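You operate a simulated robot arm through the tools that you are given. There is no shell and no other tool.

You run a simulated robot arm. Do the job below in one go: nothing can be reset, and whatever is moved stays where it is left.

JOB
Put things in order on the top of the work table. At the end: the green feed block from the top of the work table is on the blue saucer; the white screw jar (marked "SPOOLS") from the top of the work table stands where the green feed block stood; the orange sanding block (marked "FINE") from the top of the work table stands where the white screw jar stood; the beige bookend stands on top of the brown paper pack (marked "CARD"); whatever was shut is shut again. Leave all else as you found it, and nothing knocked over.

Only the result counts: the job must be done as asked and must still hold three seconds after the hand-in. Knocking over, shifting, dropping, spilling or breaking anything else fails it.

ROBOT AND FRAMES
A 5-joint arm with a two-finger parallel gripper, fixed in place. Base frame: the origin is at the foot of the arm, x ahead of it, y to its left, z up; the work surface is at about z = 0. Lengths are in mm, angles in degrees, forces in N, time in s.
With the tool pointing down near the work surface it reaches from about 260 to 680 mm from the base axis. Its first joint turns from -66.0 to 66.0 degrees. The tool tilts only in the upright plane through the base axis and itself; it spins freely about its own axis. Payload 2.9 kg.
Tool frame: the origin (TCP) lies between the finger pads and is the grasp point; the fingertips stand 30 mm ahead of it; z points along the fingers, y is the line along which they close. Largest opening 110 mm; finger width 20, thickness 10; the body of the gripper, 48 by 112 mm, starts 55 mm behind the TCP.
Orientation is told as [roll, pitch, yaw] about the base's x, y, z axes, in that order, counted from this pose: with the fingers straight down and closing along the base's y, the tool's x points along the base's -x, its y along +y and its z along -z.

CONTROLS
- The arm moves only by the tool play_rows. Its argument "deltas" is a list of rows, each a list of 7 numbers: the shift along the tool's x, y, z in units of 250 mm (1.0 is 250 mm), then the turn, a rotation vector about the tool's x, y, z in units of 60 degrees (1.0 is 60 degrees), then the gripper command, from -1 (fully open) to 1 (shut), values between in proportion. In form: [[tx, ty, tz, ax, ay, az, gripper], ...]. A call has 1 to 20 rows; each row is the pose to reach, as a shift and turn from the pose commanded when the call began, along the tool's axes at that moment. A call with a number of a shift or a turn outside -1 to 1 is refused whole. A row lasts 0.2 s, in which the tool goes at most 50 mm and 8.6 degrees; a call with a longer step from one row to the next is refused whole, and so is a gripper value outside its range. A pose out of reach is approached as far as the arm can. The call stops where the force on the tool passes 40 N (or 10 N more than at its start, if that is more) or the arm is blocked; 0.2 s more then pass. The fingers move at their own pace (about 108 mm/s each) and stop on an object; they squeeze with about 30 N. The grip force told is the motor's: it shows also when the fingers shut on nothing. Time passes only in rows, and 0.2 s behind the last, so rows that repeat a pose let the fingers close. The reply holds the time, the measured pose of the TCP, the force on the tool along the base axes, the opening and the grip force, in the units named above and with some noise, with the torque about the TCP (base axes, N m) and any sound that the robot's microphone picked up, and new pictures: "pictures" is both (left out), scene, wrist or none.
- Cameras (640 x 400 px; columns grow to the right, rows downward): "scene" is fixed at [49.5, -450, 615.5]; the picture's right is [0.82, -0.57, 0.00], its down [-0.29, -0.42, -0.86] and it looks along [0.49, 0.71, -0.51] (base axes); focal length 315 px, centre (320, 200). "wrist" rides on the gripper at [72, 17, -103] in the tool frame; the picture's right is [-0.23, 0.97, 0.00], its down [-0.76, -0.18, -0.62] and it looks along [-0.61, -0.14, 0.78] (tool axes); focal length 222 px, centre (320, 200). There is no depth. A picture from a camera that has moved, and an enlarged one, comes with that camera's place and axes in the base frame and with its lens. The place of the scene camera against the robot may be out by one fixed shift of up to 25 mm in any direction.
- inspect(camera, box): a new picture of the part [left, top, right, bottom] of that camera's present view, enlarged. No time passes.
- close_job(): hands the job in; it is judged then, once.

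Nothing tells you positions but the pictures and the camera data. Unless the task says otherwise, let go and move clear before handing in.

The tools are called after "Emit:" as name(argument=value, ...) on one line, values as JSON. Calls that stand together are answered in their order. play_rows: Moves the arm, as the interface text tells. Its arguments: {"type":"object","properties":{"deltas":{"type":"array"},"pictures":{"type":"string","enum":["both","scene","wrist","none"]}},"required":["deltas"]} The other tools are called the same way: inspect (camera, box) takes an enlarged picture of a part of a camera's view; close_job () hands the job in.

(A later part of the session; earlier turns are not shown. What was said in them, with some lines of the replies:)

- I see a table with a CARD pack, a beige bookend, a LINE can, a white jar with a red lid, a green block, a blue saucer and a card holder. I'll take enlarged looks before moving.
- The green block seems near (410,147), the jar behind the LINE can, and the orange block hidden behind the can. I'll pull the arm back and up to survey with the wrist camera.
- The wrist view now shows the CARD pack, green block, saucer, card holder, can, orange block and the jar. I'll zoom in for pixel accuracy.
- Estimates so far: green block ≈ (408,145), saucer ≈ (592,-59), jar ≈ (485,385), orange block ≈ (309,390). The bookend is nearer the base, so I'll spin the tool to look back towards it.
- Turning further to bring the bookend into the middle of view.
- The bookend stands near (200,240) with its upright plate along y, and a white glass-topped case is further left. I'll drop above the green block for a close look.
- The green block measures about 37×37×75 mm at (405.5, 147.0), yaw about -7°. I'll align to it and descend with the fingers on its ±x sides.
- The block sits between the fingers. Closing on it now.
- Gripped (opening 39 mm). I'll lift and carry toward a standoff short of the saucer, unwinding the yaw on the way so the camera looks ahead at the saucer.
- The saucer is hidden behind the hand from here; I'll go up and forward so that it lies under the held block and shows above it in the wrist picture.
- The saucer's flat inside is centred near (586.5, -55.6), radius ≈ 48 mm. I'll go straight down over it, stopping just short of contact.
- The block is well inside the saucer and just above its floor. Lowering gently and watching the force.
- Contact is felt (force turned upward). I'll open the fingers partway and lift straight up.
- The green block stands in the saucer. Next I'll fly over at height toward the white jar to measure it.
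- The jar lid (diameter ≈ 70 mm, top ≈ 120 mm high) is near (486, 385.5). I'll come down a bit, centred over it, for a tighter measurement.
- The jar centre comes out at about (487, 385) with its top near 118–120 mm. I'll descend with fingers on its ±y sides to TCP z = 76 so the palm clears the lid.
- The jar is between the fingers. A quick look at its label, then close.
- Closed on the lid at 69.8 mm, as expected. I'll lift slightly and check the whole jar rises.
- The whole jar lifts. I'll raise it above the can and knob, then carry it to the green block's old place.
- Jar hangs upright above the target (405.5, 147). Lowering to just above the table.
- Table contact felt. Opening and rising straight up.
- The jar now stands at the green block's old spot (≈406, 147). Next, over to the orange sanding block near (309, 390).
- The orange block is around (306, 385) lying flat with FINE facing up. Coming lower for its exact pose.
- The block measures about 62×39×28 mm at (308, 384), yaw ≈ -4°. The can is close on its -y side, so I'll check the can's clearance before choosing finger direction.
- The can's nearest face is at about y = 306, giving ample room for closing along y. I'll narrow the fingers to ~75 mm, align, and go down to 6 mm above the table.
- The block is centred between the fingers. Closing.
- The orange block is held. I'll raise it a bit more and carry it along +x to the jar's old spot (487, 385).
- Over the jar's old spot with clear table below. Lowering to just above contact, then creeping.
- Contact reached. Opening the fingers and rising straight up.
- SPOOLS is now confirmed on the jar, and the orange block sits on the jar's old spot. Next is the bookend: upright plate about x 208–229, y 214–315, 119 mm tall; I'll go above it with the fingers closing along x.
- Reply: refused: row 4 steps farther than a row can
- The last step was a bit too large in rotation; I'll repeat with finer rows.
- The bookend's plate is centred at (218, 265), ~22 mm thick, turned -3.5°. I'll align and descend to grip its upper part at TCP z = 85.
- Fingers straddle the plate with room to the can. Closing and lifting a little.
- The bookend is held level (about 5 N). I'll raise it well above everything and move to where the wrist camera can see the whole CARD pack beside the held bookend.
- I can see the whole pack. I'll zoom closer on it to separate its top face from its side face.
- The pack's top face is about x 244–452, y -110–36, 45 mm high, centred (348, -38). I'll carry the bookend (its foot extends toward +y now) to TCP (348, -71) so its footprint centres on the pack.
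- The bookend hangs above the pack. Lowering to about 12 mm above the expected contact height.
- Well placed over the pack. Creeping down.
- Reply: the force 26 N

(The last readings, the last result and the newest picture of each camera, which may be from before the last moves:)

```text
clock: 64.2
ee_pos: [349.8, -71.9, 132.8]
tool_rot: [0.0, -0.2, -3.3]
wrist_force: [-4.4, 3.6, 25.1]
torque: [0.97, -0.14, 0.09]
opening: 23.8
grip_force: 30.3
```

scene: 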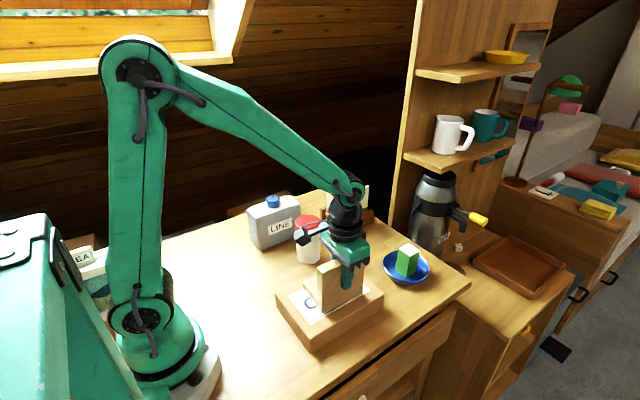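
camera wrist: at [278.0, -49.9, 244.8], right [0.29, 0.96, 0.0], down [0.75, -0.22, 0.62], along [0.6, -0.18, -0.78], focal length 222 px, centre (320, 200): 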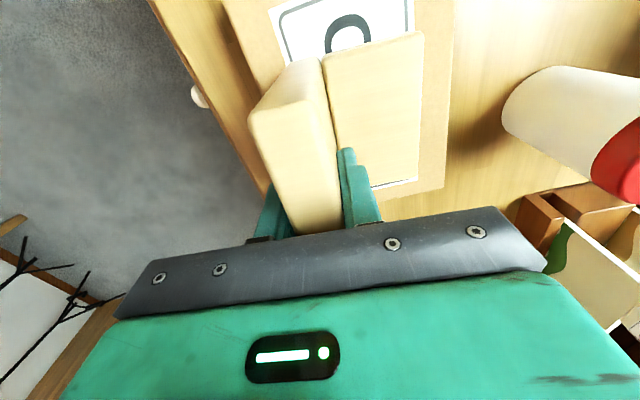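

Contact came at TCP z ≈ 134 and I'm pressing a bit; I'll relax upward slightly, check, then open.

Emit:
play_rows(deltas=[[0, 0, -0.004, 0, 0, 0, 1], [0, 0, -0.007, 0, 0, 0, 1], [0, 0, -0.007, 0, 0, 0, 1]], pictures="both")

Emit:
inspect(camera="scene", box=[260, 220, 420, 360])

```text
clock: 65.0
ee_pos: [347.7, -69.9, 133.6]
tool_rot: [-0.1, 0.1, -3.5]
wrist_force: [1.7, -1.4, 1.0]
torque: [-0.13, -0.52, -0.05]
opening: 23.9
grip_force: 30.2
camera wrist: at [277.2, -50.0, 236.5], right [0.29, 0.96, 0.0], down [0.75, -0.22, 0.62], along [0.6, -0.18, -0.78], focal length 222 px, centre (320, 200)
```

scene: 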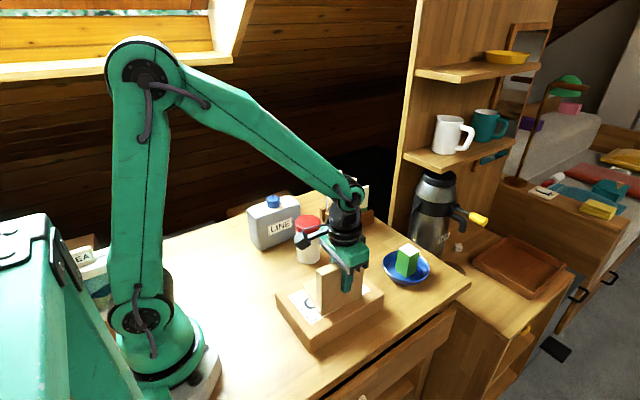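
wrist: 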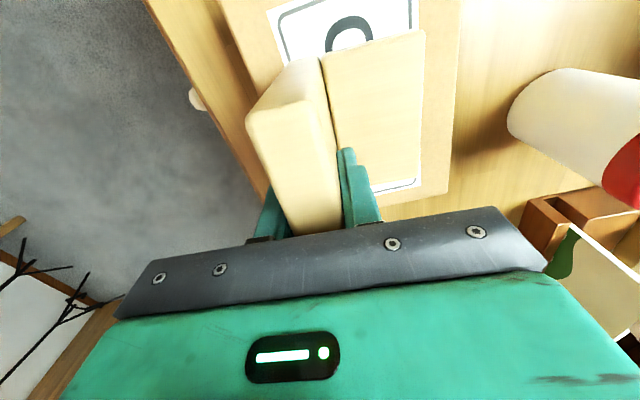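

```text
2.86 times, centred on (340, 290) of scene
camera zoom: at [49.5, -450.0, 615.5], right [0.82, -0.57, 0.0], down [-0.29, -0.42, -0.86], along [0.49, 0.71, -0.51], focal length 900 px, centre (263, -57)
```

zoom: 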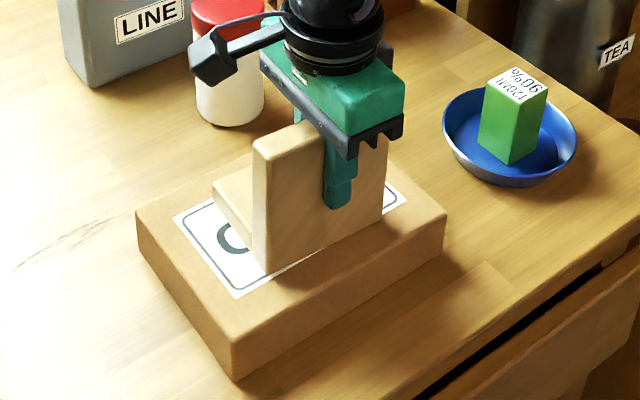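

The bookend rests flat on the pack. Opening the fingers and rising straight up.

Emit:
play_rows(deltas=[[0, 0, 0, 0, 0, 0, 0.4], [0, 0, 0, 0, 0, 0, 0.0], [0, 0, 0, 0, 0, 0, -0.2], [0, 0, 0, 0, 0, 0, -0.2], [0, 0, -0.08, 0, 0, 0, -0.2], [0, 0, -0.22, 0, 0, 0, -0.2], [0, 0, -0.4, 0, 0, 0, -0.2], [0, 0, -0.58, 0, 0, 0, -0.2], [0, 0, -0.76, 0, 0, 0, -1], [0, 0, -0.76, 0, 0, 0, -1]], pictures="both")

Emit:
inspect(camera="scene", box=[200, 170, 440, 370])

Emit:
inspect(camera="wrist", box=[180, 0, 460, 210])

```text
clock: 67.2
ee_pos: [348.4, -70.5, 323.6]
tool_rot: [0.0, 0.0, -3.5]
wrist_force: [0.0, 0.3, -0.7]
torque: [0.03, -0.01, 0.03]
opening: 110.1
grip_force: 0.1
camera wrist: at [277.4, -50.2, 427.9], right [0.29, 0.96, 0.0], down [0.75, -0.22, 0.62], along [0.6, -0.18, -0.78], focal length 222 px, centre (320, 200)
```

scene: 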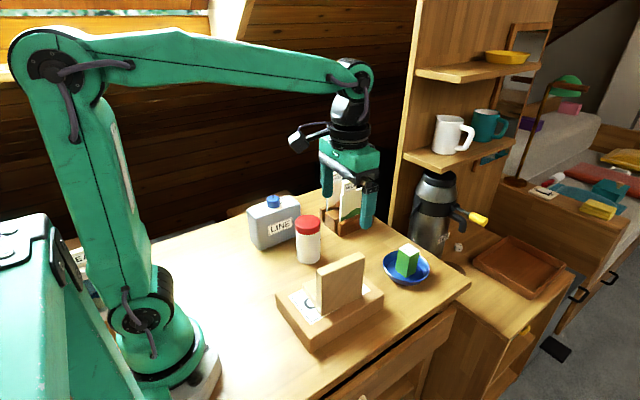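
wrist: 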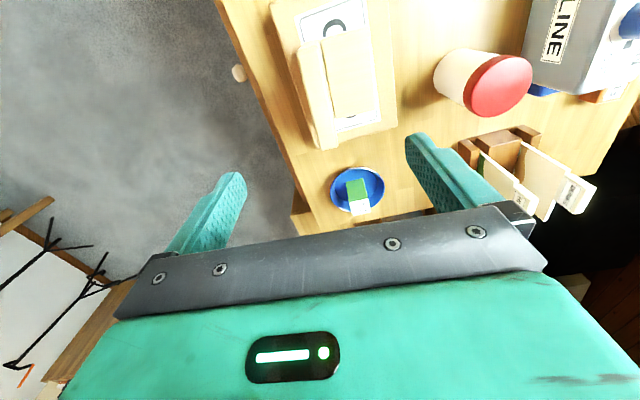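

```text
2.00 times, centred on (320, 270) of scene
camera zoom: at [49.5, -450.0, 615.5], right [0.82, -0.57, 0.0], down [-0.29, -0.42, -0.86], along [0.49, 0.71, -0.51], focal length 630 px, centre (320, 60)
```

zoom: 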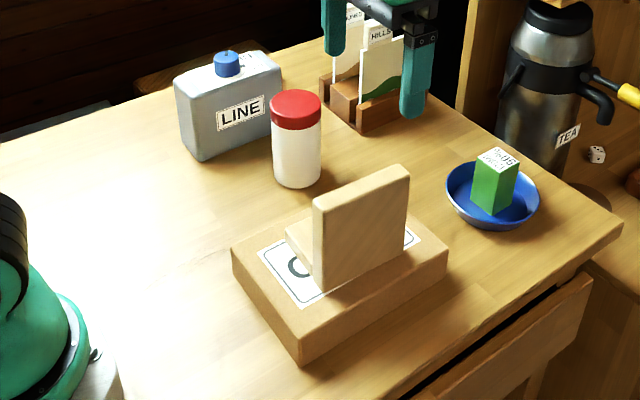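

```text
1.90 times, centred on (320, 105) of wrist
camera zoom: at [277.4, -50.2, 427.9], right [0.29, 0.96, 0.0], down [0.75, -0.22, 0.62], along [0.6, -0.18, -0.78], focal length 423 px, centre (320, 381)
```

zoom: 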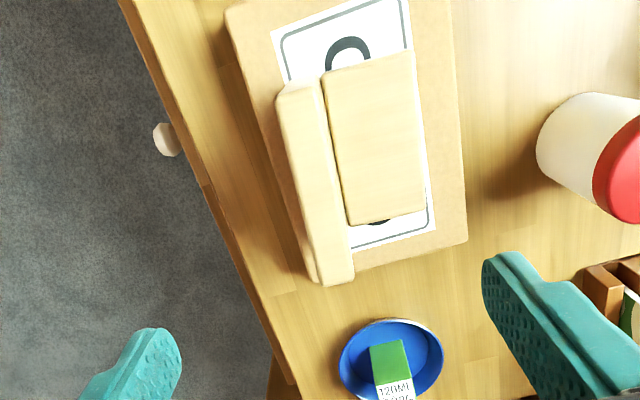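

All four items are in place. I'll move the arm clear towards its starting area and do a last visual check of everything.

Emit:
play_rows(deltas=[[0, 0.05, -0.15, 0, 0, 0, -1], [0.02, 0.2, -0.25, 0, 0, 0, -1], [0.05, 0.36, -0.35, 0, 0, 0, -1], [0.08, 0.52, -0.38, 0, 0, 0, -1], [0.1, 0.68, -0.38, 0, 0, 0, -1], [0.1, 0.8, -0.38, 0, 0, 0, -1], [0.1, 0.8, -0.38, 0, 0, 0, -1]], pictures="both")

Emit:
inspect(camera="scene", box=[200, 160, 460, 360])

Emit:
inspect(camera="wrist", box=[100, 0, 560, 230])

```text
clock: 68.8
ee_pos: [332.8, 131.2, 418.0]
tool_rot: [0.0, 0.0, -3.5]
wrist_force: [0.3, -1.1, 0.5]
torque: [-0.01, -0.01, 0.02]
opening: 109.9
grip_force: 0.0
camera wrist: at [263.9, 151.8, 521.8], right [0.29, 0.96, 0.0], down [0.75, -0.22, 0.62], along [0.6, -0.18, -0.78], focal length 222 px, centre (320, 200)
```

scene: 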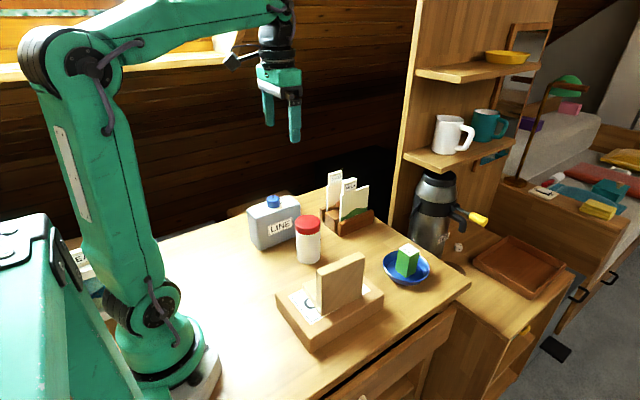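
wrist: 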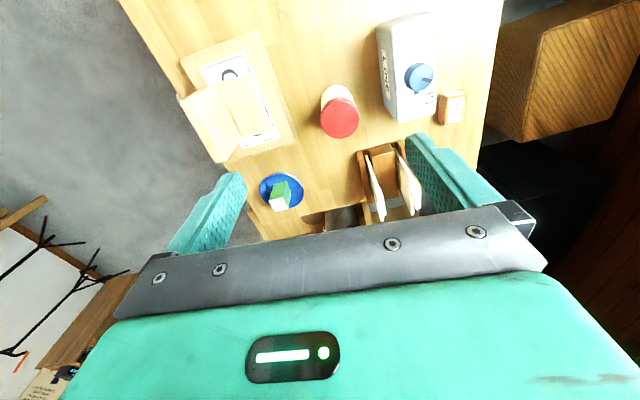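

```text
2.00 times, centred on (330, 260) of scene
camera zoom: at [49.5, -450.0, 615.5], right [0.82, -0.57, 0.0], down [-0.29, -0.42, -0.86], along [0.49, 0.71, -0.51], focal length 630 px, centre (300, 80)
```

zoom: 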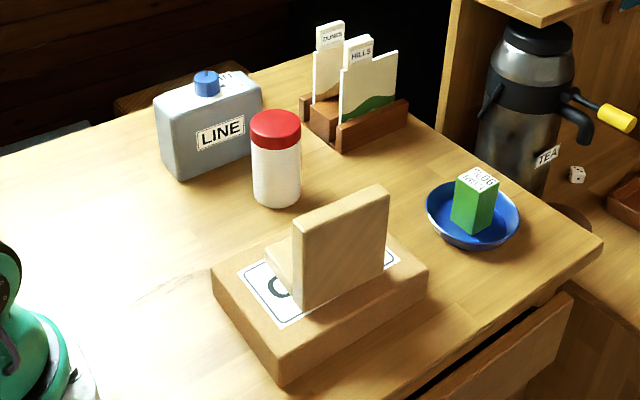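

```text
1.39 times, centred on (330, 115) of wrist
camera zoom: at [263.9, 151.8, 521.8], right [0.29, 0.96, 0.0], down [0.75, -0.22, 0.62], along [0.6, -0.18, -0.78], focal length 309 px, centre (306, 318)
```

zoom: 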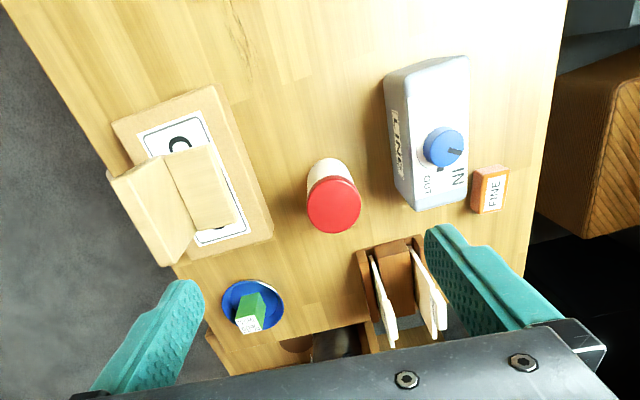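

Everything stands as asked: the green block is in the saucer, SPOOLS is on the block's old spot and FINE is on the jar's old spot. The bookend stands on the CARD pack, and the can, card holder and drawer are untouched. Handing in.

Emit:
close_job()

```text
The job is handed in.
```

I moved all four items and handed the job in. The hand-in reply gave no verdict, so the positions below come from my own camera measurements.

| Item | Where it is now | How it sits |
|---|---|---|
| Green feed block | In the blue saucer, near (586, -56) | Upright on the flat inside |
| White "SPOOLS" jar | On the green block's old spot, about (406, 147) | Upright, within 1–2 mm of where the block was measured |
| Orange "FINE" sanding block | On the jar's old spot, about (487, 385) | Flat, label up |
| Beige bookend | On top of the CARD pack | Standing, its foot centred on the pack |

I pressed a little harder than intended when setting the bookend down, about 25 N at the peak. I eased off before letting go, and the pack had not shifted in the pictures.

I opened nothing, so there was nothing to shut again. In the last pictures the LINE can, card holder and drawer looked as they did at the start. The arm was clear of everything at hand-in.
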